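You operate a simulated robot arm through the tools that you are given. There is no shell and no other tool. Be economical: measure what you need, move in short steps, check, and stop when the job is done.

Carry out the task below with a simulated two-armed robot. There is one attempt and no reset: what you move stays moved.

JOB
Wipe up the spill on the top of the feed bench with the green towel and put it back.

It is judged by the outcome, as a careful person would: the job done as asked, and still so three seconds after it is handed in. It fails if anything else is knocked over, pushed out of place, dropped, spilled or broken. Flat cloth is picked up by pressing the open fingertips on it (5 to 10 N) and closing them slowly along it; thin cloth reads only 2 to 8 mm in the jaws.

ROBOT AND FRAMES
Two 7-joint arms with two-finger parallel grippers on one trunk, on a base that drives. Base frame: it is fixed to the floor where the robot stands at the start and does not move with it; the origin is under the middle of the robot, x ahead of it, y to its left, z up. Lengths are in mm, angles in rad, forces in N, time in s.
The left shoulder is at the start at [70, 177, 1120], the right one opposite. Payload 3.43 kg a hand.
The TCP of each hand is the grasp point between the finger pads, 30 mm short of the fingertips. In the tool frame z runs along the fingers and y along their closing line. Largest opening 94 mm; finger width 28, thickness 10; the body of the gripper, 50 by 96 mm, starts 55 mm behind the TCP.
Orientation is that of the tool frame in the base frame, as a unit quaternion [x, y, z, w]. With the fingers straight down and closing along the base's y, the tool's x points along the base's -x, its y along +y and its z along -z.

CONTROLS
- The arms move only by the tool step_arm. It takes "left_steps", "right_steps" or both (then of equal length, played together; a hand with none holds still); each is text: rows parted by semicolons, each of 7 numbers parted by spaces: the shift along the tool's x, y, z in mm, then the turn, a rotation vector about the tool's x, y, z in rad, then the closure in counts, from 0 (fully open) to 255 (shut). In form: tx ty tz rx ry rz jaw; .... A call has 1 to 8 rows; each row shifts and turns the commanded pose from where the row before left it, along the tool's axes as they then stand. Rows are played at 5 a second. More than 50 mm and 0.15 rad between two rows, or a gripper value outside its range, and nothing of the call is played. A pose out of reach is approached as far as the arm can. The call stops where the force on the tool passes 40 N (or 10 N more than at its start, if that is more) or the arm is blocked; 0.2 s more then pass. The fingers move at their own pace (about 153 mm/s each) and stop on an object; they squeeze with about 43 N. The grip force told is the motor's: it shows also when the fingers shut on nothing. Time passes only in rows, and 0.2 s behind the last, so rows that do not move let the fingers close. It gives the time, the measured TCP pose, the force on the tool (base axes), the opening and the grip force at its end, in the units of the frame above (readings bear some noise), with the torque about the TCP (base axes, N m) and any sound that the robot's microphone picked up.
- Cameras (640 x 400 px; columns grow to the right, rows downward): "scene" is now at [134.5, 14.5, 1430.2]; the picture's right is [0.18, -0.98, 0.00], its down [-0.65, -0.12, -0.75] and it looks along [0.73, 0.14, -0.67] (base axes); focal length 247 px, centre (320, 200). "left" rides on the left gripper at [76, -14, -102] in its tool frame; the picture's right is [0.18, 0.98, 0.00], its down [-0.75, 0.14, -0.64] and it looks along [-0.63, 0.12, 0.77] (tool axes); focal length 243 px, centre (320, 200). "right" rides on the right gripper at [76, 14, -102] in its tool frame; the picture's right is [-0.18, 0.98, 0.00], its down [-0.75, -0.14, -0.64] and it looks along [-0.63, -0.12, 0.77] (tool axes); focal length 243 px, centre (320, 200). There is no depth. A picture from a camera that has moved, and an enlarged one, comes with that camera's place and axes in the base frame and with its lens.
- capture(camera): a new picture of that camera. It takes no simulated time.
- lift_body(by): slides the trunk up (or, below 0, down) by that many mm; the arms and the scene camera ride with it, the base frame stays. It gives what a move gives, with no picture.
- drive_base(legs): drives the robot by 1 to 6 legs, each [ahead, turn to the left] in mm and rad, along the robot's own axes; the way and the turn of a leg run together, so that a leg with both is an arc; at most 1500 mm and 3.142 rad a leg. The arms and the cameras ride along, it lands a little off, and it stops where it bumps. It gives what a move gives.
- turn_head(pan, tilt): turns the head with the scene camera to pan (to the left, within 1.501 rad either way) and tilt (down, from -0.506 to 1.204), counted from straight ahead of the robot. It gives what a move gives.
- close_up(camera, box): a new picture of the part [left, top, right, bottom] of that camera's present view, enlarged. It takes no simulated time.
- finish_job(): hands the job in; it is judged then, once.

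Work in short steps. Places have to be worked out from the pictures, the camera data and where the tool is seen: move nearer, look again, correct. Check each grasp and each placing, and mend what went wrong. You have 120 turns and 108 pictures in all, those below and enlarged ones among them. Open the grippers and draw the arms clear of the work before you hand the job in, unless the task says otherwise; then end with one line.

The tools are called by a JSON object that holds its "op" and its "data". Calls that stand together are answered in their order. step_arm: Moves the arms, as the interface text tells. Its arguments: {"type":"object","properties":{"left_steps":{"type":"string"},"right_steps":{"type":"string"}},"required":[]} The other tools are called the same way: lift_body (by) slides the trunk up or down; drive_base (legs) drives the base; turn_head (pan, tilt) turns the head that bears the scene camera; capture (camera) takes a picture; close_up (camera, box) takes an enlarged picture of a part of a camera's view; finish_job () hands the job in.

At the start:

```text
clock: 0.0
left_ee_pos: [461.8, 161.8, 1176.7]
left_tcp_rot: [0.0, 1.0, 0.0, 0.0]
left_wrist_force: [-0.6, 0.7, 0.3]
left_torque: [0.03, -0.01, -0.01]
left_grip_width: 93.9
left_finger_force: 0.1
right_ee_pos: [480.3, -143.0, 1153.4]
right_tcp_rot: [0.0, 1.0, 0.001, 0.001]
right_wrist_force: [0.6, 0.0, -0.3]
right_torque: [-0.01, 0.02, 0.04]
right_grip_width: 94.1
right_finger_force: 0.1
trunk travel left (down, up): [-700.0, 140.0]
robot x, y, heading: [-2.3, -1.4, -0.004]
head pan, tilt: [0.182, 0.728]
```

scene: 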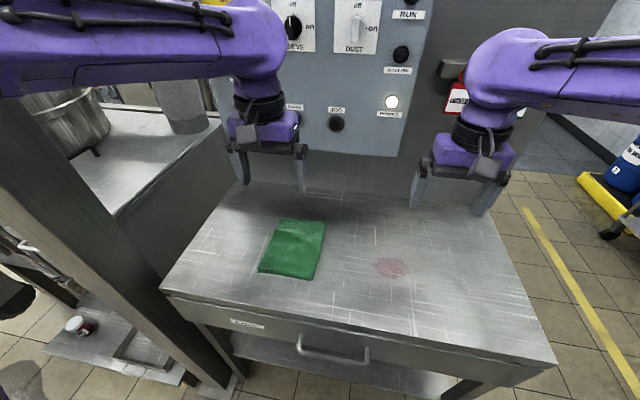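
right: 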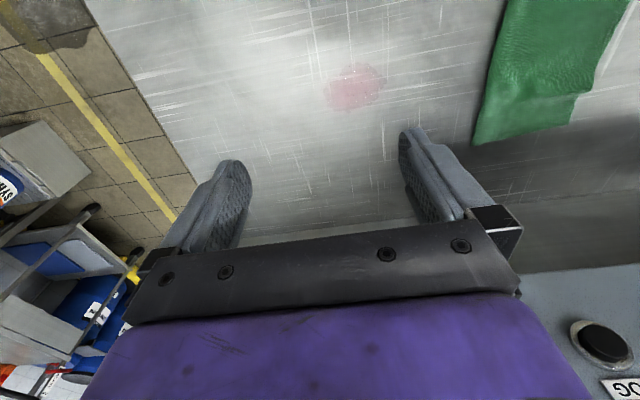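
left: 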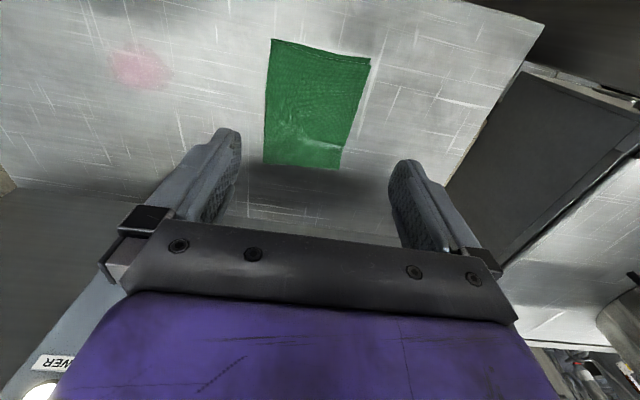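

The towel appears to cover about x 470–680, y 105–245. The spill is near (549, -104). I'll look at both more closely first.

{"op": "close_up", "data": {"camera": "scene", "box": [230, 190, 430, 315]}}

{"op": "close_up", "data": {"camera": "left", "box": [80, 10, 400, 210]}}

```text
3.20 times, centred on (330, 252) of scene
camera zoom: at [134.5, 14.5, 1430.2], right [0.18, -0.98, 0.0], down [-0.65, -0.12, -0.75], along [0.73, 0.14, -0.67], focal length 790 px, centre (288, 32)
```

zoom: 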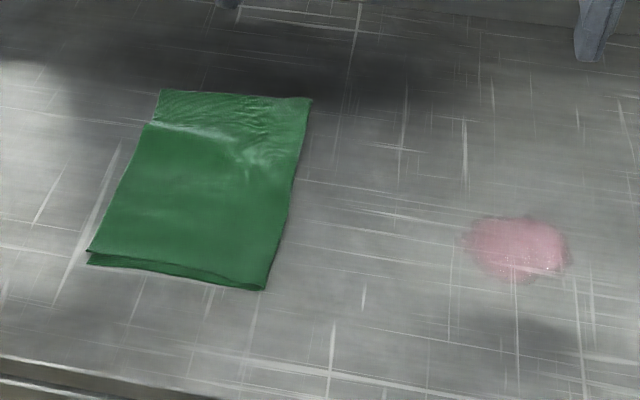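

```text
2.00 times, centred on (240, 110) of left
camera zoom: at [384.3, 147.4, 1279.1], right [-0.18, 0.98, 0.0], down [0.75, 0.14, 0.64], along [0.63, 0.12, -0.77], focal length 485 px, centre (480, 380)
```

zoom: 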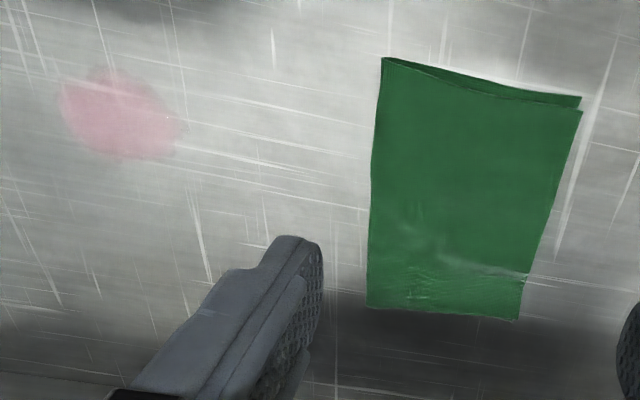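

The towel is folded in two, with the fold on the far side at about x 675 and two open edges on the near side. I plan to pinch it by the fold so both layers come along. I'll move the left hand above that end and look again.

{"op": "step_arm", "data": {"left_steps": "-27 1.9 32 0 0 0 0; -27 1.9 32 0 0 0 0; -27 1.9 32 0 0 0 0; -27 1.9 32 0 0 0 0; -27 1.9 32 0 0 0 0; -27 1.9 32 0 0 0 0; -27 1.9 32 0 0 0 0; 0 0 0 0 0 0 0"}}

{"op": "capture", "data": {"camera": "left"}}

{"op": "capture", "data": {"camera": "scene"}}

```text
clock: 1.8
left_ee_pos: [648.2, 175.2, 953.6]
left_tcp_rot: [0.0, 1.0, 0.0, 0.002]
left_wrist_force: [-0.2, -0.7, 1.1]
left_torque: [0.04, -0.02, -0.02]
left_grip_width: 94.2
left_finger_force: 0.0
right_ee_pos: [478.1, -142.4, 1154.9]
right_tcp_rot: [0.0, 1.0, 0.0, 0.002]
right_wrist_force: [-0.1, -0.1, -0.6]
right_torque: [0.02, -0.04, 0.0]
right_grip_width: 93.8
right_finger_force: 0.2
trunk travel left (down, up): [-700.0, 140.0]
robot x, y, heading: [-0.3, -1.3, -0.002]
head pan, tilt: [0.182, 0.728]
heard: click
```

```text
102 pictures are left
camera left: at [570.7, 161.2, 1054.9], right [-0.18, 0.98, 0.0], down [0.75, 0.14, 0.64], along [0.63, 0.12, -0.77], focal length 243 px, centre (320, 200)
```

left: 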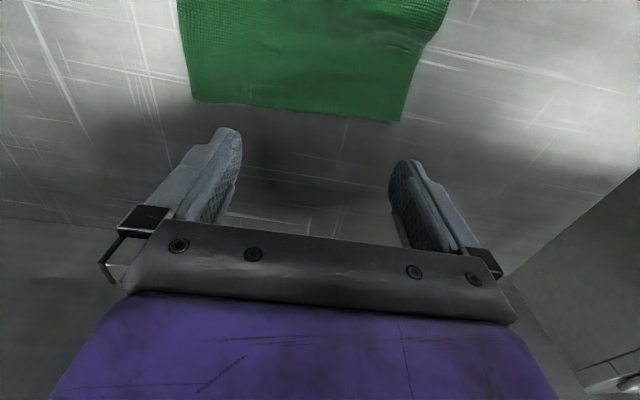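

```text
101 pictures are left
camera scene: at [130.7, 14.8, 1430.4], right [0.18, -0.98, 0.0], down [-0.65, -0.12, -0.75], along [0.74, 0.14, -0.66], focal length 247 px, centre (320, 200)
```

scene: 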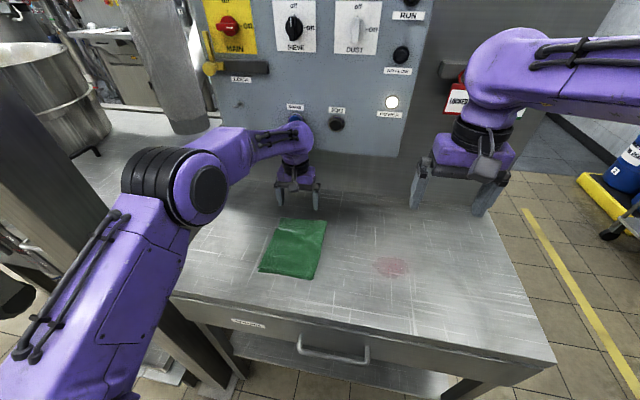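

A click was heard during that move, so the wrist may be near the panel buttons. I'll look there before going on.

{"op": "close_up", "data": {"camera": "scene", "box": [180, 0, 460, 230]}}

```text
1.74 times, centred on (320, 115) of scene
camera zoom: at [130.7, 14.8, 1430.4], right [0.18, -0.98, 0.0], down [-0.65, -0.12, -0.75], along [0.74, 0.14, -0.66], focal length 430 px, centre (320, 348)
```

zoom: 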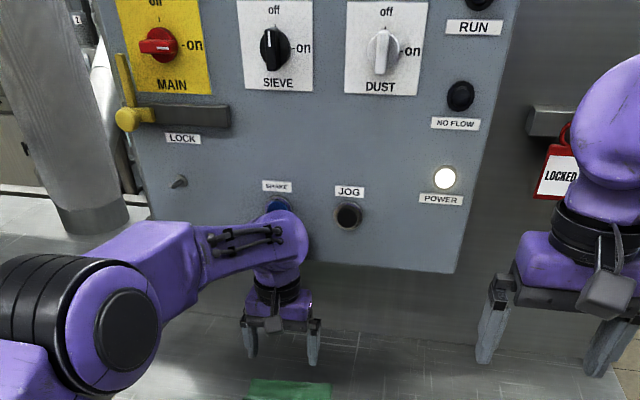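

From the two views, the panel is at about x 690 with its bottom at z 1093. The wrist is up against the blue SHAKE button, so I very likely pressed it. I'll back straight out and check what changed. After that I'll keep the wrist well away from the panel.

{"op": "step_arm", "data": {"left_steps": "30 0 0 0 0 0 0; 40 0 0 0 0 0 0; 40 0 0 0 0 0 0; 0 0 0 0 0 0 0"}}

{"op": "capture", "data": {"camera": "scene"}}

{"op": "close_up", "data": {"camera": "scene", "box": [180, 0, 460, 175]}}

```text
clock: 2.8
left_ee_pos: [539.7, 176.5, 954.4]
left_tcp_rot: [0.0, 1.0, 0.001, -0.001]
left_wrist_force: [0.0, 0.1, 0.1]
left_torque: [0.0, -0.02, -0.02]
left_grip_width: 94.0
left_finger_force: 0.1
right_ee_pos: [481.7, -141.6, 1153.0]
right_tcp_rot: [-0.001, 1.0, 0.0, 0.0]
right_wrist_force: [0.1, 0.6, -0.7]
right_torque: [0.03, 0.02, 0.0]
right_grip_width: 93.8
right_finger_force: 0.1
trunk travel left (down, up): [-700.0, 140.0]
robot x, y, heading: [0.3, 1.5, -0.001]
head pan, tilt: [0.182, 0.728]
```

```text
99 pictures are left
camera scene: at [135.4, 14.5, 1430.0], right [0.18, -0.98, 0.0], down [-0.66, -0.12, -0.75], along [0.73, 0.14, -0.67], focal length 247 px, centre (320, 200)
```

scene: 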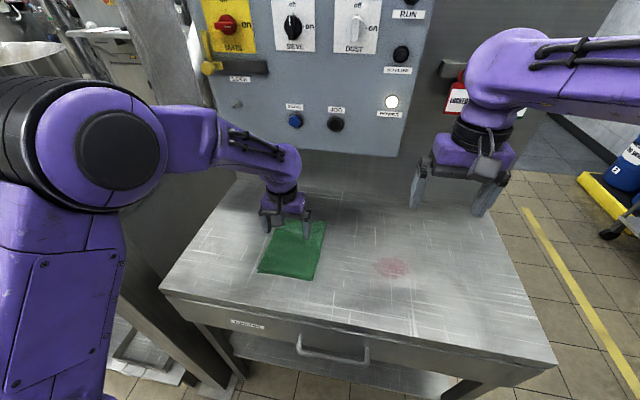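

```text
2.29 times, centred on (320, 88) of scene
camera zoom: at [135.4, 14.5, 1430.0], right [0.18, -0.98, 0.0], down [-0.66, -0.12, -0.75], along [0.73, 0.14, -0.67], focal length 565 px, centre (320, 457)
```

zoom: 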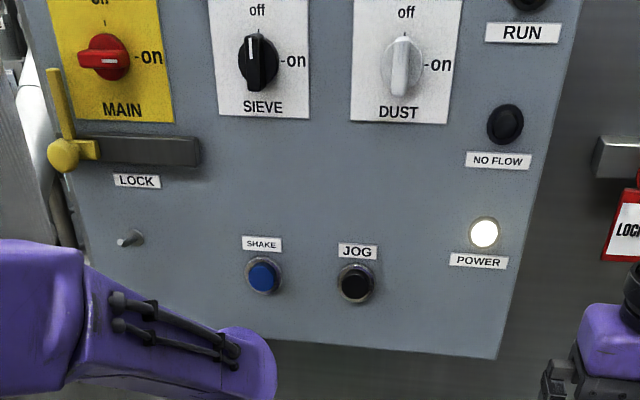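

The button has sprung back and nothing is running: the SIEVE switch is off and the RUN lamp is dark. Triangulating both cameras puts the bench top at about z 890. That puts the fold at x≈625, y≈93–220, and the spill near (509, -93). I'll tilt the fingers forward to keep the wrist back, then move above the fold.

{"op": "step_arm", "data": {"left_steps": "0 0 0 0 -0.15 0 0; 0 0 0 0 -0.15 0 0; -30 -8 14 0 0 0 0; -29 -8 14 0 0 0 0; 0 0 0 0 0 0 0"}}

{"op": "capture", "data": {"camera": "left"}}

{"op": "close_up", "data": {"camera": "scene", "box": [180, 90, 440, 290]}}

```text
clock: 4.0
left_ee_pos: [606.4, 161.6, 944.7]
left_tcp_rot: [0.001, 0.989, 0.0, 0.15]
left_wrist_force: [-0.2, 0.2, 0.4]
left_torque: [0.0, -0.02, -0.01]
left_grip_width: 94.0
left_finger_force: 0.1
right_ee_pos: [480.9, -142.8, 1154.3]
right_tcp_rot: [0.001, 1.0, 0.0, 0.001]
right_wrist_force: [0.2, 0.3, 0.7]
right_torque: [0.01, -0.01, -0.02]
right_grip_width: 94.1
right_finger_force: 0.1
trunk travel left (down, up): [-700.0, 140.0]
robot x, y, heading: [-0.2, 1.5, -0.003]
head pan, tilt: [0.182, 0.728]
```

```text
97 pictures are left
camera left: at [501.1, 146.4, 1019.0], right [-0.18, 0.98, -0.05], down [0.53, 0.14, 0.84], along [0.83, 0.12, -0.54], focal length 243 px, centre (320, 200)
```

left: 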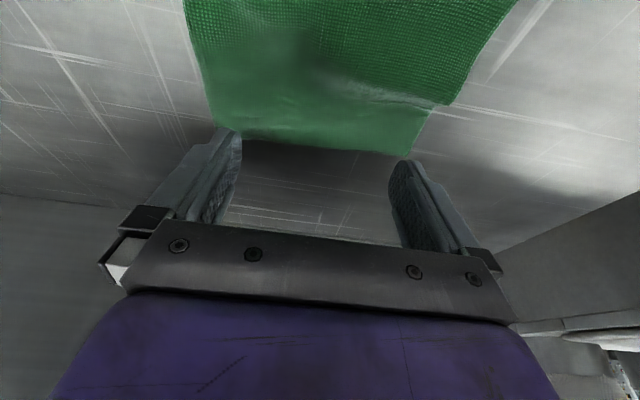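

```text
2.00 times, centred on (310, 190) of scene
camera zoom: at [133.0, 14.6, 1430.3], right [0.18, -0.98, 0.0], down [-0.65, -0.12, -0.75], along [0.73, 0.14, -0.67], focal length 494 px, centre (340, 220)
```

zoom: 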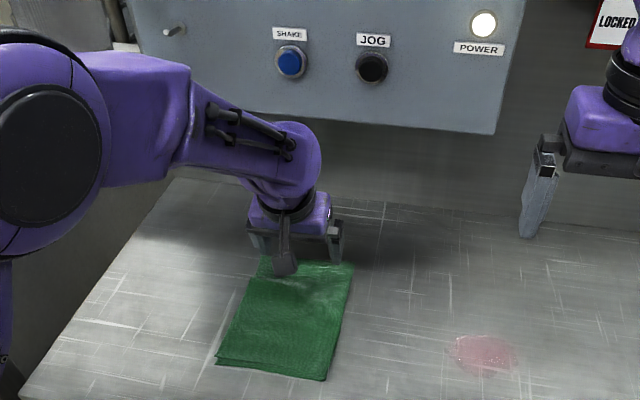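

The fold lies at x≈632, y≈159, and the lowest tip point is at z≈912. I'll ease down, watching the force.

{"op": "step_arm", "data": {"left_steps": "-5 0 9 0 0 0 0; 1.5 0 4.8 0 0 0 0; 1.5 0 4.8 0 0 0 0; 0 0 0 0 0 0 0"}}

{"op": "capture", "data": {"camera": "left"}}

```text
clock: 5.0
left_ee_pos: [613.8, 158.5, 926.6]
left_tcp_rot: [0.001, 0.989, 0.0, 0.149]
left_wrist_force: [-0.2, 0.8, -0.4]
left_torque: [0.01, 0.01, 0.0]
left_grip_width: 93.8
left_finger_force: 0.0
right_ee_pos: [481.1, -141.5, 1153.6]
right_tcp_rot: [0.0, 1.0, 0.0, 0.0]
right_wrist_force: [-0.1, -0.4, 0.2]
right_torque: [-0.01, 0.03, -0.03]
right_grip_width: 93.9
right_finger_force: 0.1
trunk travel left (down, up): [-700.0, 140.0]
robot x, y, heading: [-1.0, -2.2, 0.005]
head pan, tilt: [0.182, 0.728]
```

```text
95 pictures are left
camera left: at [508.9, 145.3, 1001.2], right [-0.18, 0.98, -0.05], down [0.53, 0.14, 0.84], along [0.83, 0.12, -0.55], focal length 243 px, centre (320, 200)
```

left: 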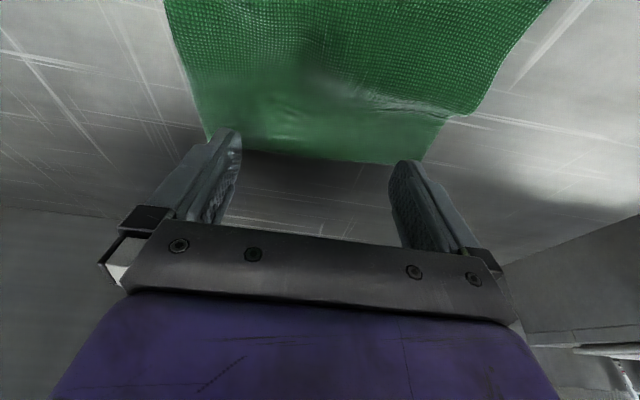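

Still free with no contact. I'll continue down in small rows.

{"op": "step_arm", "data": {"left_steps": "1.5 0 4.8 0 0 0 0; 1.2 0 3.8 0 0 0 0; 0 0 0 0 0 0 0"}}

```text
clock: 5.8
left_ee_pos: [613.7, 158.5, 917.0]
left_tcp_rot: [0.0, 0.989, 0.0, 0.149]
left_wrist_force: [0.4, -0.2, -0.4]
left_torque: [0.03, 0.02, 0.02]
left_grip_width: 94.1
left_finger_force: 0.0
right_ee_pos: [480.3, -141.3, 1154.0]
right_tcp_rot: [0.0, 1.0, 0.0, 0.0]
right_wrist_force: [-0.2, 0.0, 0.5]
right_torque: [0.0, 0.0, 0.0]
right_grip_width: 93.8
right_finger_force: 0.2
trunk travel left (down, up): [-700.0, 140.0]
robot x, y, heading: [-0.9, -0.3, -0.003]
head pan, tilt: [0.182, 0.728]
```

Tips are at about z 884 with no contact yet, so I'll look before going lower.

{"op": "capture", "data": {"camera": "left"}}

{"op": "close_up", "data": {"camera": "scene", "box": [230, 150, 390, 290]}}

```text
94 pictures are left
camera left: at [508.6, 144.9, 992.4], right [-0.18, 0.98, -0.05], down [0.53, 0.14, 0.84], along [0.83, 0.12, -0.55], focal length 243 px, centre (320, 200)
```

left: 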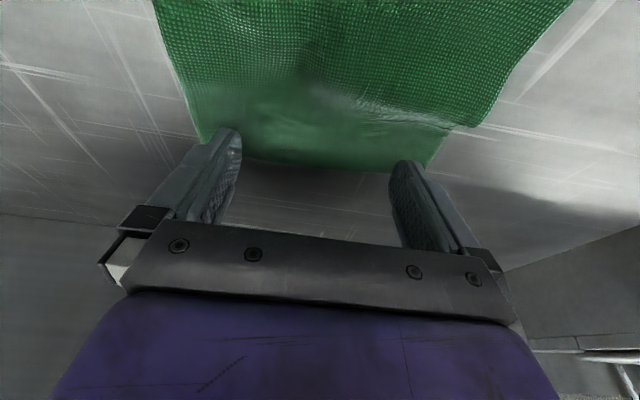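

```text
2.86 times, centred on (310, 220) of scene
camera zoom: at [134.4, 14.5, 1430.2], right [0.18, -0.98, 0.0], down [-0.65, -0.12, -0.75], along [0.73, 0.14, -0.67], focal length 706 px, centre (349, 143)
```

zoom: 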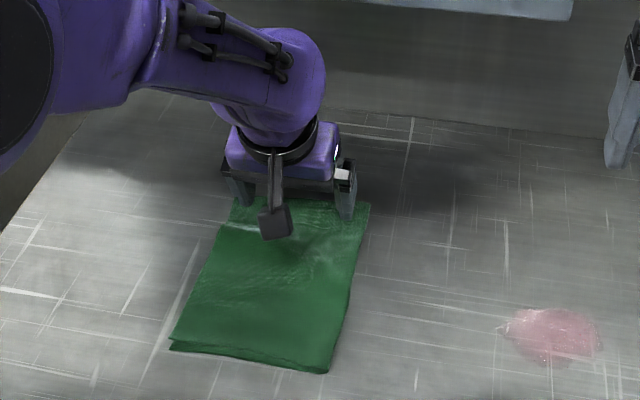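

The tips are nearly on the cloth, with the fold about 10–20 mm ahead. I'll lower in small steps toward contact.

{"op": "step_arm", "data": {"left_steps": "-6 0 5 0 0 0 0; 0.9 0 2.9 0 0 0 0; 0 0 0 0 0 0 0"}}

```text
clock: 6.6
left_ee_pos: [619.1, 158.4, 914.1]
left_tcp_rot: [0.001, 0.988, 0.0, 0.153]
left_wrist_force: [3.2, 1.7, 18.2]
left_torque: [0.38, -0.02, -0.07]
left_grip_width: 94.1
left_finger_force: 0.1
right_ee_pos: [479.4, -142.3, 1154.4]
right_tcp_rot: [0.0, 1.0, 0.0, 0.0]
right_wrist_force: [0.2, -0.6, 0.2]
right_torque: [0.0, 0.01, 0.02]
right_grip_width: 94.2
right_finger_force: 0.1
trunk travel left (down, up): [-700.0, 140.0]
robot x, y, heading: [-4.2, 2.2, -0.001]
head pan, tilt: [0.182, 0.728]
```

The tips touched at z≈881 with 18 N, which is too much. I'll ease up 2 mm.

{"op": "step_arm", "data": {"left_steps": "-0.5 0 -1.6 0 0 0 0; 0 0 0 0 0 0 0"}}

```text
clock: 7.2
left_ee_pos: [620.5, 158.5, 915.0]
left_tcp_rot: [0.0, 0.989, 0.0, 0.151]
left_wrist_force: [2.1, 2.0, 15.2]
left_torque: [0.35, -0.07, -0.07]
left_grip_width: 93.9
left_finger_force: 0.1
right_ee_pos: [478.0, -142.7, 1153.9]
right_tcp_rot: [0.0, 1.0, 0.0, 0.001]
right_wrist_force: [0.2, -0.7, -0.1]
right_torque: [0.0, 0.0, -0.02]
right_grip_width: 94.3
right_finger_force: 0.1
trunk travel left (down, up): [-700.0, 140.0]
robot x, y, heading: [0.8, -1.5, -0.003]
head pan, tilt: [0.182, 0.728]
```

{"op": "step_arm", "data": {"left_steps": "-0.6 0 -1.9 0 0 0 0; 0 0 0 0 0 0 0"}}

```text
clock: 7.8
left_ee_pos: [619.3, 158.5, 914.2]
left_tcp_rot: [0.0, 0.989, 0.0, 0.148]
left_wrist_force: [-0.5, -1.2, 3.1]
left_torque: [0.08, -0.01, 0.01]
left_grip_width: 93.9
left_finger_force: 0.1
right_ee_pos: [480.0, -141.7, 1154.6]
right_tcp_rot: [0.0, 1.0, 0.0, 0.0]
right_wrist_force: [-1.1, -0.1, 0.0]
right_torque: [0.0, 0.0, 0.0]
right_grip_width: 94.3
right_finger_force: 0.1
trunk travel left (down, up): [-700.0, 140.0]
robot x, y, heading: [0.2, 2.4, -0.0]
head pan, tilt: [0.182, 0.728]
```

That reads 3 N. I'll press about 1 mm more and close slowly, adding a little downward feed as the fingers come together.

{"op": "step_arm", "data": {"left_steps": "0.3 0 0.9 0 0 0 0; 0 0 0 0 0 0 30; 0 0 0 0 0 0 60; 0 0 0 0 0 0 90; 0 0 0 0 0 0 120"}}

{"op": "capture", "data": {"camera": "left"}}

```text
clock: 9.0
left_ee_pos: [620.4, 160.4, 915.0]
left_tcp_rot: [-0.001, 0.989, 0.0, 0.15]
left_wrist_force: [0.2, 0.2, 3.6]
left_torque: [0.06, 0.01, 0.01]
left_grip_width: 49.2
left_finger_force: 0.1
right_ee_pos: [480.8, -142.5, 1155.2]
right_tcp_rot: [0.0, 1.0, -0.001, 0.0]
right_wrist_force: [1.4, -0.1, -0.7]
right_torque: [-0.03, 0.0, 0.0]
right_grip_width: 94.0
right_finger_force: 0.0
trunk travel left (down, up): [-700.0, 140.0]
robot x, y, heading: [2.2, 0.6, 0.003]
head pan, tilt: [0.182, 0.728]
```

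```text
92 pictures are left
camera left: at [515.4, 144.8, 989.7], right [-0.18, 0.98, -0.05], down [0.53, 0.14, 0.84], along [0.83, 0.12, -0.55], focal length 243 px, centre (320, 200)
```

left: 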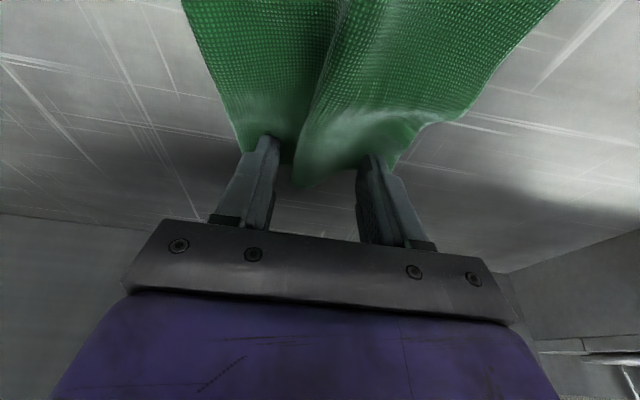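

The cloth is gathering into a ridge between the fingers, as wanted. I'll keep closing.

{"op": "step_arm", "data": {"left_steps": "0.2 0 0.6 0 0 0 150; 0 0 0 0 0 0 180; 0 0 0 0 0 0 210; 0 0 0 0 0 0 235; 0 0 0 0 0 0 255; 0 0 0 0 0 0 255"}}

{"op": "capture", "data": {"camera": "left"}}

```text
clock: 10.4
left_ee_pos: [619.4, 159.3, 914.2]
left_tcp_rot: [0.0, 0.989, 0.0, 0.15]
left_wrist_force: [1.0, 2.3, 8.1]
left_torque: [0.14, 0.01, -0.01]
left_grip_width: 9.0
left_finger_force: 43.2
right_ee_pos: [479.7, -142.8, 1153.9]
right_tcp_rot: [0.0, 1.0, 0.0, 0.0]
right_wrist_force: [0.5, -0.6, -0.3]
right_torque: [0.01, -0.01, 0.0]
right_grip_width: 93.8
right_finger_force: 0.0
trunk travel left (down, up): [-700.0, 140.0]
robot x, y, heading: [0.2, 2.3, -0.004]
head pan, tilt: [0.182, 0.728]
```

```text
91 pictures are left
camera left: at [514.8, 145.2, 989.4], right [-0.18, 0.98, -0.05], down [0.53, 0.14, 0.84], along [0.83, 0.12, -0.54], focal length 243 px, centre (320, 200)
```

left: 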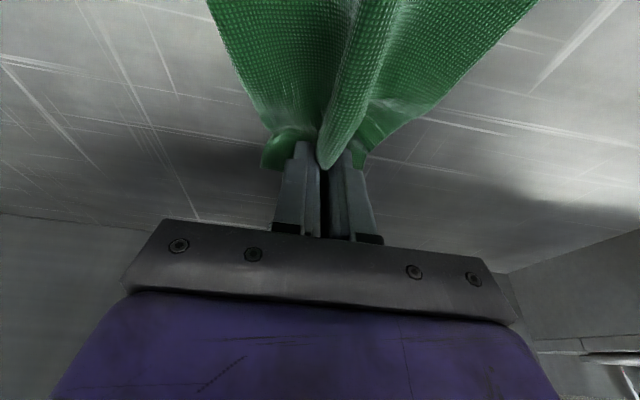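

Grip reads 9 mm at 43 N with several layers held, fold included. I'll lift and draw back, then check.

{"op": "step_arm", "data": {"left_steps": "-3 0 -10 0 0 0 255; 5 0 -25 0 0 0 255; 14 0 -38 0 0 0 255; 14 0 -38 0 0 0 255; 14 0 -38 0 0 0 255; 14 0 -38 0 0 0 255; 0 0 0 0 0 0 255"}}

{"op": "capture", "data": {"camera": "scene"}}

{"op": "capture", "data": {"camera": "right"}}

```text
clock: 12.0
left_ee_pos: [513.2, 158.2, 1073.5]
left_tcp_rot: [0.0, 0.989, 0.001, 0.148]
left_wrist_force: [0.4, 0.5, -0.1]
left_torque: [-0.02, 0.0, -0.01]
left_grip_width: 8.7
left_finger_force: 43.3
right_ee_pos: [482.2, -141.9, 1152.9]
right_tcp_rot: [0.0, 1.0, 0.0, 0.0]
right_wrist_force: [-0.6, 0.1, -0.9]
right_torque: [0.0, 0.0, 0.04]
right_grip_width: 94.2
right_finger_force: 0.0
trunk travel left (down, up): [-700.0, 140.0]
robot x, y, heading: [-0.1, 0.4, -0.001]
head pan, tilt: [0.182, 0.728]
```

```text
90 pictures are left
camera scene: at [135.8, 14.6, 1430.0], right [0.18, -0.98, 0.0], down [-0.66, -0.12, -0.75], along [0.73, 0.14, -0.67], focal length 247 px, centre (320, 200)
```

scene: 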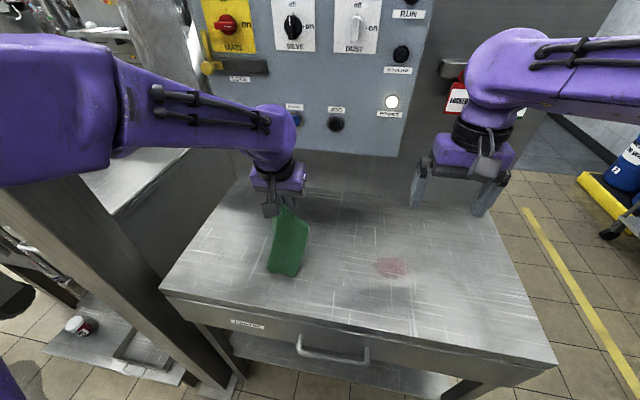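

```text
89 pictures are left
camera right: at [405.6, -127.1, 1255.2], right [0.18, 0.98, 0.0], down [0.75, -0.14, 0.64], along [0.63, -0.12, -0.77], focal length 243 px, centre (320, 200)
```

right: 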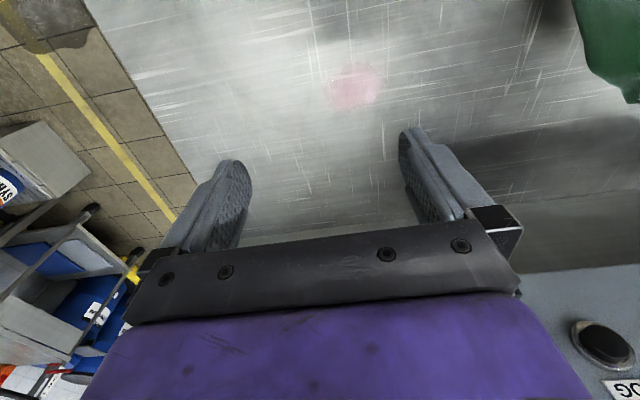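

The whole folded towel hangs from the grip. Both cameras agree the spill is at about (515, -97). The right arm is in the way there, so I'll move it off to its own side.

{"op": "step_arm", "data": {"right_steps": "10 -42 -8 0 0 0 0; 10 -42 -8 0 0 0 0; 10 -42 -8 0 0 0 0; 10 -42 -8 0 0 0 0; 10 -42 -8 0 0 0 0; 10 -42 -8 0 0 0 0; 0 0 0 0 0 0 0"}}

{"op": "capture", "data": {"camera": "scene"}}

```text
clock: 13.6
left_ee_pos: [513.0, 159.7, 1073.4]
left_tcp_rot: [0.0, 0.989, 0.0, 0.149]
left_wrist_force: [-0.3, -0.4, 0.1]
left_torque: [-0.01, 0.0, 0.0]
left_grip_width: 8.6
left_finger_force: 42.8
right_ee_pos: [419.9, -393.0, 1203.1]
right_tcp_rot: [0.0, 1.0, -0.001, 0.001]
right_wrist_force: [-0.1, 0.1, 0.2]
right_torque: [0.0, -0.03, 0.02]
right_grip_width: 93.9
right_finger_force: 0.1
trunk travel left (down, up): [-700.0, 140.0]
robot x, y, heading: [4.2, -3.4, -0.005]
head pan, tilt: [0.182, 0.728]
```

```text
88 pictures are left
camera scene: at [134.6, 15.7, 1430.1], right [0.18, -0.98, 0.0], down [-0.65, -0.12, -0.75], along [0.73, 0.13, -0.67], focal length 247 px, centre (320, 200)
```

scene: 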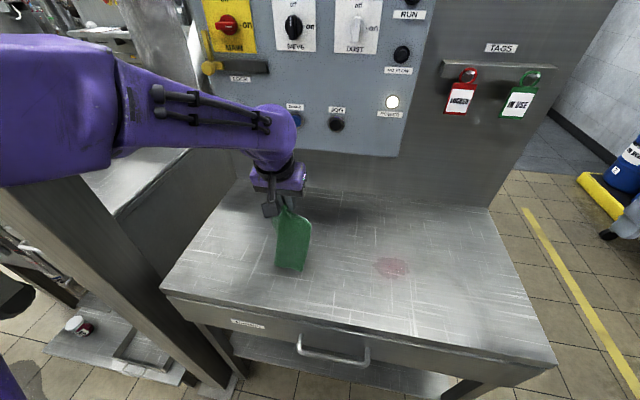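

The right arm is clear. I'll carry the towel over to the near side of the spill.

{"op": "step_arm", "data": {"left_steps": "11 -42 -6 0 0 0 255; 11 -42 -6 0 0 0 255; 11 -42 -4 0 0 0 255; 11 -42 -3 0 0 0 255; 11 -43 -3 0 0 0 255; 11 -44 -3 0 0 0 255; 0 0 0 0 0 0 255; 0 0 0 0 0 0 255"}}

{"op": "capture", "data": {"camera": "scene"}}

{"op": "capture", "data": {"camera": "left"}}

```text
clock: 15.4
left_ee_pos: [442.1, -93.8, 1095.1]
left_tcp_rot: [-0.008, 0.988, -0.019, 0.15]
left_wrist_force: [0.4, -0.5, 1.3]
left_torque: [-0.01, 0.04, 0.03]
left_grip_width: 8.8
left_finger_force: 42.3
right_ee_pos: [418.9, -395.5, 1201.7]
right_tcp_rot: [-0.001, 1.0, 0.0, 0.0]
right_wrist_force: [-0.2, 0.0, -0.2]
right_torque: [-0.02, -0.03, -0.01]
right_grip_width: 94.1
right_finger_force: 0.2
trunk travel left (down, up): [-700.0, 140.0]
robot x, y, heading: [1.9, 1.3, -0.0]
head pan, tilt: [0.182, 0.728]
```

```text
87 pictures are left
camera scene: at [134.3, 13.9, 1430.2], right [0.18, -0.98, 0.0], down [-0.65, -0.12, -0.75], along [0.73, 0.14, -0.67], focal length 247 px, centre (320, 200)
```

scene: 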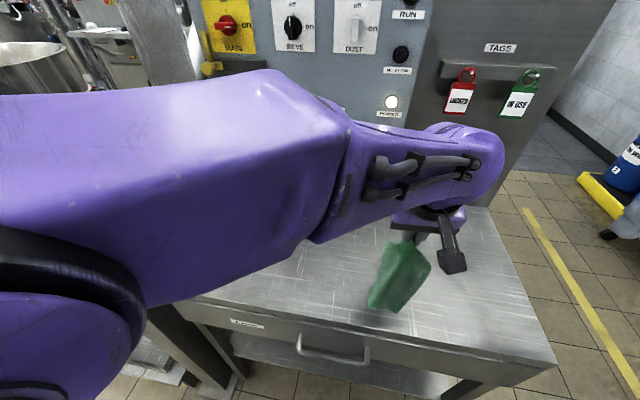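

```text
86 pictures are left
camera left: at [338.6, -105.9, 1171.5], right [-0.19, 0.98, -0.09], down [0.53, 0.18, 0.83], along [0.83, 0.1, -0.55], focal length 243 px, centre (320, 200)
```

left: 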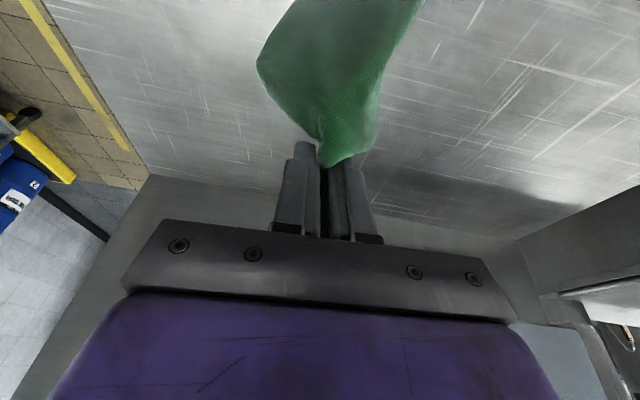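

I'll lay the towel over the spill by lowering while moving forward.

{"op": "step_arm", "data": {"left_steps": "6 0 19 0 0 0 255; 0 0 0 0 0 0 255; -21 0 38 0 0 0 255; -21 0 38 0 0 0 255; -21 0 38 0 0 0 255; -21 0 38 0 0 0 255; -21 0 35 0 0 0 255; 0 0 0 0 0 0 255"}}

{"op": "capture", "data": {"camera": "scene"}}

{"op": "capture", "data": {"camera": "left"}}

{"op": "capture", "data": {"camera": "right"}}

```text
clock: 17.2
left_ee_pos: [594.8, -94.7, 914.3]
left_tcp_rot: [0.0, 0.988, 0.002, 0.153]
left_wrist_force: [2.8, 0.0, 23.5]
left_torque: [0.21, 0.03, -0.03]
left_grip_width: 8.5
left_finger_force: 42.9
right_ee_pos: [417.5, -394.6, 1203.7]
right_tcp_rot: [0.0, 1.0, 0.0, 0.001]
right_wrist_force: [-0.1, -0.7, 0.1]
right_torque: [-0.02, 0.01, -0.01]
right_grip_width: 94.0
right_finger_force: 0.1
trunk travel left (down, up): [-700.0, 140.0]
robot x, y, heading: [0.8, -2.6, -0.004]
head pan, tilt: [0.182, 0.728]
```

```text
85 pictures are left
camera scene: at [131.4, 14.6, 1430.9], right [0.18, -0.98, 0.0], down [-0.65, -0.12, -0.75], along [0.74, 0.14, -0.66], focal length 247 px, centre (320, 200)
```

scene: 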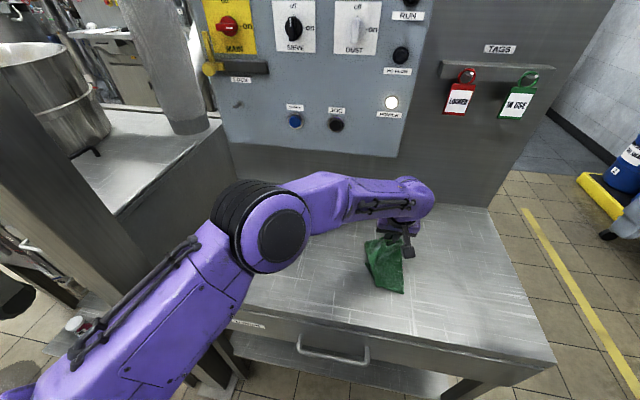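

```text
84 pictures are left
camera left: at [489.7, -109.3, 988.8], right [-0.18, 0.98, -0.05], down [0.52, 0.14, 0.84], along [0.83, 0.12, -0.54], focal length 243 px, centre (320, 200)
```

left: 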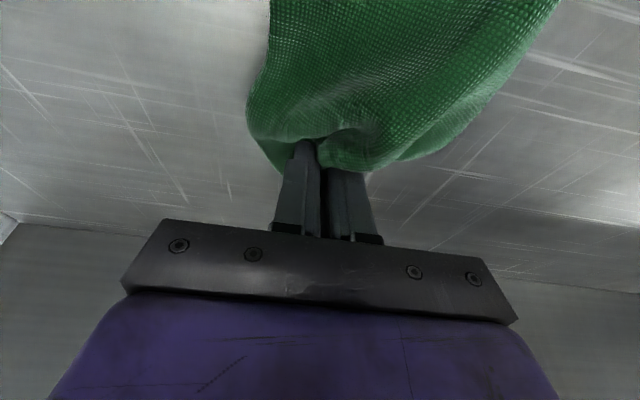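

```text
83 pictures are left
camera right: at [340.6, -379.2, 1305.1], right [0.18, 0.98, 0.0], down [0.75, -0.14, 0.64], along [0.63, -0.12, -0.77], focal length 243 px, centre (320, 200)
```

right: 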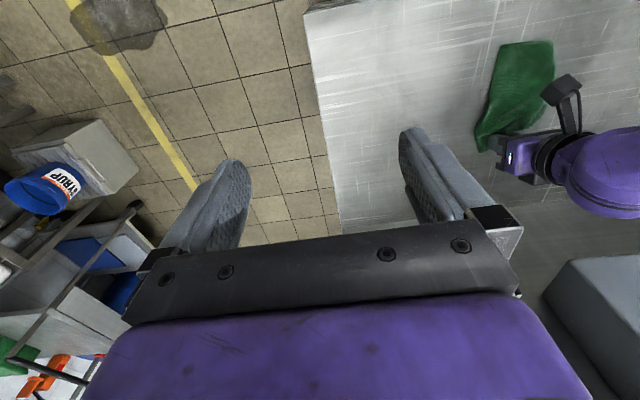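

The towel lies over the spill. I'll ease the pressure to about 10 N and scrub with the held end back across the spill.

{"op": "step_arm", "data": {"left_steps": "-0.7 0 -2.2 0 0 0 255; 23.9 0 -7.4 0 0 0 255; 23.9 0 -7.4 0 0 0 255; 23.9 0 -7.4 0 0 0 255; 0 0 0 0 0 0 255"}}

{"op": "capture", "data": {"camera": "left"}}

```text
clock: 18.4
left_ee_pos: [528.3, -80.1, 914.3]
left_tcp_rot: [-0.024, 0.99, -0.01, 0.141]
left_wrist_force: [-0.1, 2.5, 9.8]
left_torque: [0.14, 0.01, 0.02]
left_grip_width: 8.9
left_finger_force: 42.9
right_ee_pos: [418.1, -393.8, 1201.3]
right_tcp_rot: [0.0, 1.0, -0.001, 0.001]
right_wrist_force: [0.0, -0.7, -0.9]
right_torque: [0.02, -0.01, 0.01]
right_grip_width: 94.1
right_finger_force: 0.2
trunk travel left (down, up): [-700.0, 140.0]
robot x, y, heading: [0.5, 2.4, -0.001]
head pan, tilt: [0.182, 0.728]
```

```text
82 pictures are left
camera left: at [426.0, -96.2, 992.3], right [-0.22, 0.97, -0.08], down [0.54, 0.19, 0.82], along [0.81, 0.14, -0.56], focal length 243 px, centre (320, 200)
```

left: 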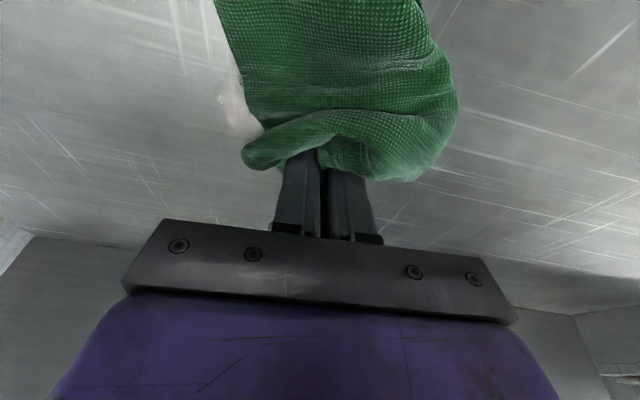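

The wiped part looks clean, but a faint pink residue remains near (515, -132) and the arm is lagging in y at that reach. I'll lift slightly and yaw the hand in line with the arm to extend its reach to the right, then wipe toward -y.

{"op": "step_arm", "data": {"left_steps": "-4.5 0 -14.5 0 0 0 255; 0 0 0 0.044 0 0.143 255; 0 0 0 0.044 0 0.143 255; 0 0 0 0 0 0 255"}}

{"op": "capture", "data": {"camera": "left"}}

```text
clock: 19.4
left_ee_pos: [522.0, -88.3, 916.3]
left_tcp_rot: [0.135, 0.982, -0.028, 0.131]
left_wrist_force: [0.0, 0.3, 0.2]
left_torque: [-0.01, 0.0, 0.0]
left_grip_width: 8.7
left_finger_force: 42.9
right_ee_pos: [419.2, -394.6, 1201.6]
right_tcp_rot: [0.0, 1.0, 0.0, -0.001]
right_wrist_force: [-0.3, -0.2, -0.2]
right_torque: [0.02, 0.02, 0.0]
right_grip_width: 94.0
right_finger_force: 0.1
trunk travel left (down, up): [-700.0, 140.0]
robot x, y, heading: [1.4, -0.7, -0.001]
head pan, tilt: [0.182, 0.728]
```

```text
81 pictures are left
camera left: at [419.6, -71.7, 995.8], right [0.09, 0.99, -0.07], down [0.58, 0.0, 0.82], along [0.81, -0.12, -0.57], focal length 243 px, centre (320, 200)
```

left: 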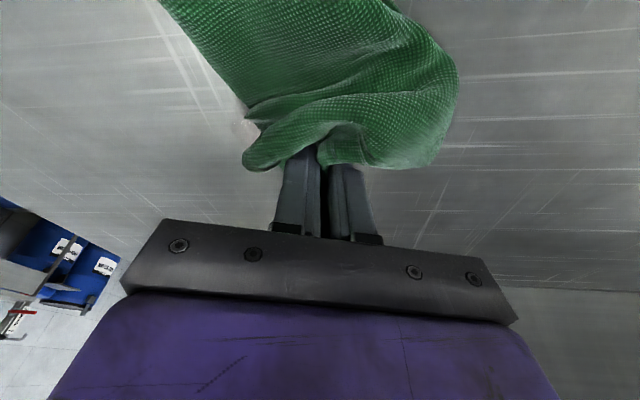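

The arm still isn't reaching its commanded pose because it is too far across the body. I'll raise the towel, back the base up 100 mm and turn it 0.2 rad right so the spill is in the left hand's comfortable zone.

{"op": "step_arm", "data": {"left_steps": "-9 0 -29 0 0 0 255; -9 0 -29 0 0 0 255; -9 0 -29 0 0 0 255; -9 0 -29 0 0 0 255; -9 0 -29 0 0 0 255; -6 0 -20 0 0 0 255; 0 0 0 0 0 0 255"}}

{"op": "drive_base", "data": {"legs": [[-100, 0], [0, -0.2]]}}

{"op": "capture", "data": {"camera": "scene"}}

{"op": "capture", "data": {"camera": "left"}}

```text
clock: 20.1
left_ee_pos: [505.2, -87.1, 933.1]
left_tcp_rot: [0.13, 0.988, -0.039, 0.072]
left_wrist_force: [0.3, 0.1, -0.7]
left_torque: [0.02, -0.01, -0.04]
left_grip_width: 8.7
left_finger_force: 42.6
right_ee_pos: [419.5, -394.5, 1201.0]
right_tcp_rot: [0.0, 1.0, 0.0, 0.001]
right_wrist_force: [0.3, -0.5, 0.2]
right_torque: [0.02, 0.01, 0.0]
right_grip_width: 93.7
right_finger_force: 0.1
trunk travel left (down, up): [-700.0, 140.0]
robot x, y, heading: [-1.0, -0.2, -0.004]
head pan, tilt: [0.182, 0.728]
stopped in row 3 (left hand): the arm was blocked; the commanded pose is now the measured one
```

```text
clock: 22.0
left_ee_pos: [376.8, -185.0, 933.2]
left_tcp_rot: [0.227, 0.97, -0.046, 0.069]
left_wrist_force: [-0.8, -0.7, -0.5]
left_torque: [0.02, 0.02, 0.02]
left_grip_width: 5.7
left_finger_force: 39.6
right_ee_pos: [231.1, -469.8, 1201.6]
right_tcp_rot: [0.098, 0.995, 0.0, 0.002]
right_wrist_force: [0.2, 0.1, -0.3]
right_torque: [0.02, 0.01, -0.01]
right_grip_width: 94.1
right_finger_force: 0.0
trunk travel left (down, up): [-700.0, 140.0]
robot x, y, heading: [-102.7, -1.7, -0.196]
head pan, tilt: [0.182, 0.728]
```

```text
80 pictures are left
camera scene: at [33.1, -12.3, 1430.2], right [-0.01, -1.0, 0.0], down [-0.67, 0.01, -0.75], along [0.75, -0.01, -0.67], focal length 247 px, centre (320, 200)
```

scene: 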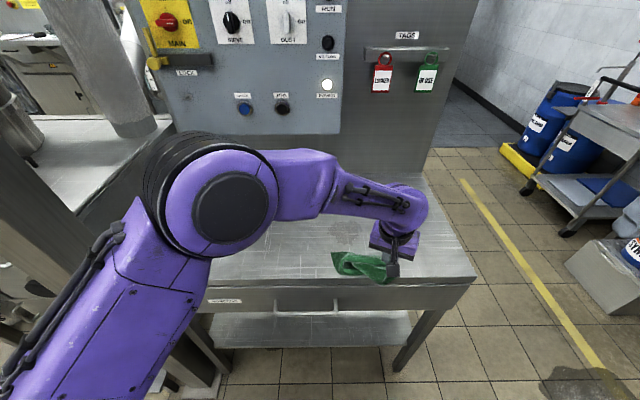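

```text
79 pictures are left
camera left: at [290.3, -152.0, 1023.3], right [0.28, 0.96, -0.08], down [0.66, -0.12, 0.74], along [0.7, -0.26, -0.67], focal length 243 px, centre (320, 200)
```

left: 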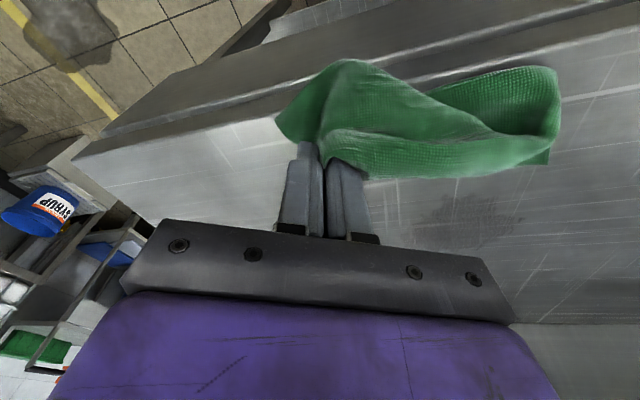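

The hand and towel have moved back with the base, and the grip reads 5.7 mm, so still held. I'll look closely at the spill site.

{"op": "close_up", "data": {"camera": "scene", "box": [280, 190, 440, 290]}}

{"op": "close_up", "data": {"camera": "left", "box": [260, 40, 640, 320]}}

```text
4.00 times, centred on (360, 240) of scene
camera zoom: at [33.1, -12.3, 1430.2], right [-0.01, -1.0, 0.0], down [-0.67, 0.01, -0.75], along [0.75, -0.01, -0.67], focal length 988 px, centre (160, 40)
```

zoom: 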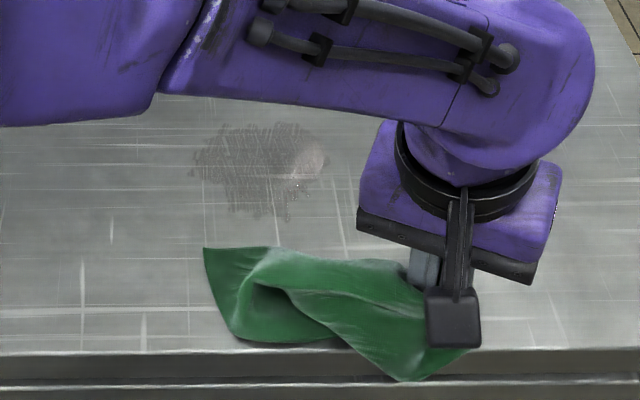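

```text
1.43 times, centred on (450, 180) of left
camera zoom: at [290.3, -152.0, 1023.3], right [0.28, 0.96, -0.08], down [0.66, -0.12, 0.74], along [0.7, -0.26, -0.67], focal length 347 px, centre (134, 229)
```

zoom: 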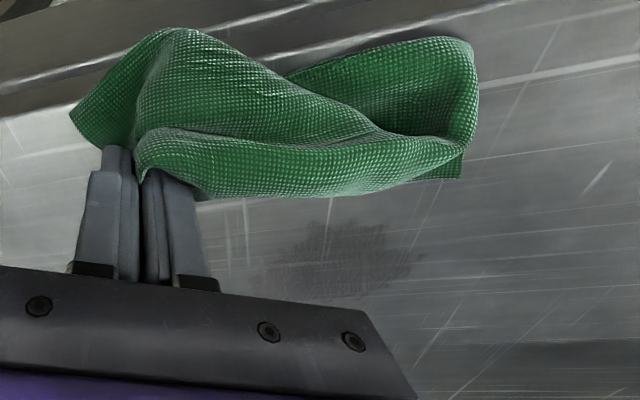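

The spill is mostly gone, leaving a pink patch at about (515, -127) and a dull film around (480–555, -50…-140). I'll level the hand's roll, draw the towel forward over the patch, then press down.

{"op": "step_arm", "data": {"left_steps": "0 0 0 -0.059 0 0 255; -25 28 4 0 0 0 255; -25 28 4 0 0 0 255; -25 28 4 0 0 0 255; -25 28 4 0 0 0 255; 0 0 0 0 0 0 255"}}

{"op": "capture", "data": {"camera": "left"}}

{"op": "capture", "data": {"camera": "scene"}}

```text
clock: 23.4
left_ee_pos: [516.8, -127.8, 933.7]
left_tcp_rot: [0.226, 0.971, -0.017, 0.076]
left_wrist_force: [0.0, -0.3, 0.0]
left_torque: [0.0, -0.02, 0.01]
left_grip_width: 6.1
left_finger_force: 39.8
right_ee_pos: [232.5, -468.8, 1201.9]
right_tcp_rot: [0.098, 0.995, 0.001, 0.001]
right_wrist_force: [-0.2, 0.1, -0.3]
right_torque: [-0.01, -0.03, -0.03]
right_grip_width: 94.0
right_finger_force: 0.0
trunk travel left (down, up): [-700.0, 140.0]
robot x, y, heading: [-100.5, 1.2, -0.198]
head pan, tilt: [0.182, 0.728]
```

```text
76 pictures are left
camera left: at [426.9, -101.6, 1023.2], right [0.27, 0.96, -0.03], down [0.64, -0.16, 0.75], along [0.72, -0.22, -0.66], focal length 243 px, centre (320, 200)
```

left: 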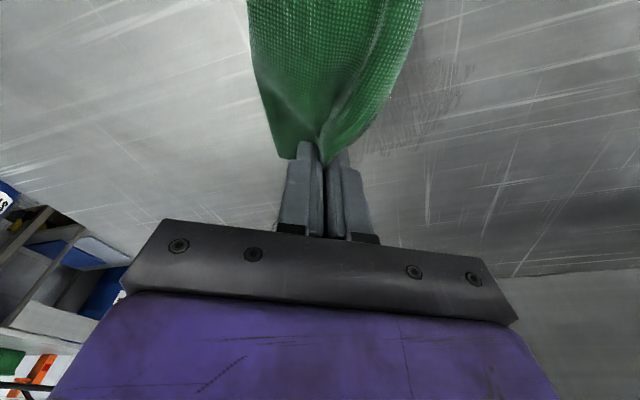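

```text
75 pictures are left
camera scene: at [32.9, -12.6, 1430.3], right [-0.01, -1.0, 0.0], down [-0.67, 0.01, -0.75], along [0.75, -0.01, -0.67], focal length 247 px, centre (320, 200)
```

scene: 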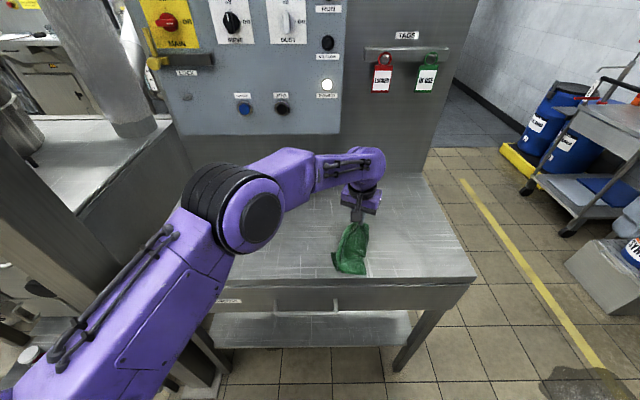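

Tracking is good now. I'll go 50 mm forward and down to contact.

{"op": "step_arm", "data": {"left_steps": "-25 0 4 0 0 0 255; -25 0 4 0 0 0 255; 1.4 0 9 0 0 0 255; 1.2 0 7.5 0 0 0 255; 0 0 0 0 0 0 255"}}

```text
clock: 24.6
left_ee_pos: [555.5, -146.6, 916.4]
left_tcp_rot: [0.225, 0.971, -0.018, 0.077]
left_wrist_force: [-0.5, -0.7, 6.5]
left_torque: [-0.03, -0.01, 0.03]
left_grip_width: 6.0
left_finger_force: 39.8
left hand out of reach, approached as far as the arm can: row 2
right_ee_pos: [232.3, -469.7, 1202.4]
right_tcp_rot: [0.098, 0.995, 0.0, 0.001]
right_wrist_force: [-0.2, -0.8, -0.2]
right_torque: [0.0, 0.01, 0.01]
right_grip_width: 94.2
right_finger_force: 0.0
trunk travel left (down, up): [-700.0, 140.0]
robot x, y, heading: [-98.8, 1.5, -0.194]
head pan, tilt: [0.182, 0.728]
```

Contact at 6.5 N. I'll do zigzag wiping strokes back and forth, stepping left each time.

{"op": "step_arm", "data": {"left_steps": "25 0 -3 0 0 0 255; 25 0 -4 0 0 0 255; 25 0 -4 0 0 0 255; 0 20 0 0 0 0 255; -25 0 4 0 0 0 255; -25 0 4 0 0 0 255; -20 0 3 0 0 0 255; 0 20 0 0 0 0 255"}}

{"op": "step_arm", "data": {"left_steps": "25 0 -4 0 0 0 255; 25 0 -4 0 0 0 255; 25 0 -4 0 0 0 255; 0 20 0 0 0 0 255; -25 0 4 0 0 0 255; -25 0 4 0 0 0 255; -25 0 4 0 0 0 255; 0 0 0 0 0 0 255"}}

{"op": "capture", "data": {"camera": "left"}}

{"op": "close_up", "data": {"camera": "scene", "box": [280, 190, 440, 290]}}

```text
clock: 26.4
left_ee_pos: [567.0, -109.0, 916.2]
left_tcp_rot: [0.225, 0.971, -0.019, 0.077]
left_wrist_force: [-1.1, -2.6, 6.1]
left_torque: [-0.03, 0.03, 0.03]
left_grip_width: 5.9
left_finger_force: 40.6
right_ee_pos: [233.0, -469.2, 1202.9]
right_tcp_rot: [0.099, 0.995, 0.0, 0.002]
right_wrist_force: [0.2, 0.1, -0.3]
right_torque: [-0.03, -0.01, -0.01]
right_grip_width: 94.0
right_finger_force: 0.0
trunk travel left (down, up): [-700.0, 140.0]
robot x, y, heading: [-100.4, 2.6, -0.196]
head pan, tilt: [0.182, 0.728]
```

```text
clock: 28.2
left_ee_pos: [576.3, -90.5, 914.9]
left_tcp_rot: [0.225, 0.971, -0.017, 0.076]
left_wrist_force: [-0.1, 0.3, 2.8]
left_torque: [0.02, -0.06, 0.01]
left_grip_width: 6.1
left_finger_force: 40.7
right_ee_pos: [232.6, -470.1, 1202.5]
right_tcp_rot: [0.099, 0.995, 0.0, 0.002]
right_wrist_force: [-1.4, -0.2, 0.2]
right_torque: [0.02, -0.02, -0.02]
right_grip_width: 94.0
right_finger_force: 0.0
trunk travel left (down, up): [-700.0, 140.0]
robot x, y, heading: [-101.5, -0.8, -0.198]
head pan, tilt: [0.182, 0.728]
```

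```text
74 pictures are left
camera left: at [486.2, -63.7, 1004.6], right [0.27, 0.96, -0.03], down [0.64, -0.16, 0.75], along [0.72, -0.22, -0.66], focal length 243 px, centre (320, 200)
```

left: 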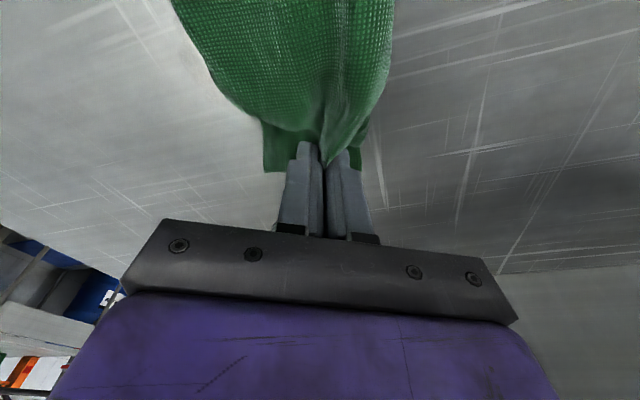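

```text
4.00 times, centred on (360, 240) of scene
camera zoom: at [33.0, -12.2, 1430.2], right [-0.01, -1.0, 0.0], down [-0.67, 0.01, -0.75], along [0.75, -0.01, -0.67], focal length 988 px, centre (160, 40)
```

zoom: 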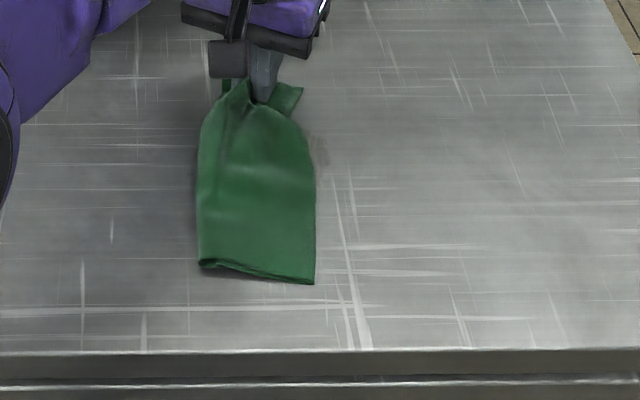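

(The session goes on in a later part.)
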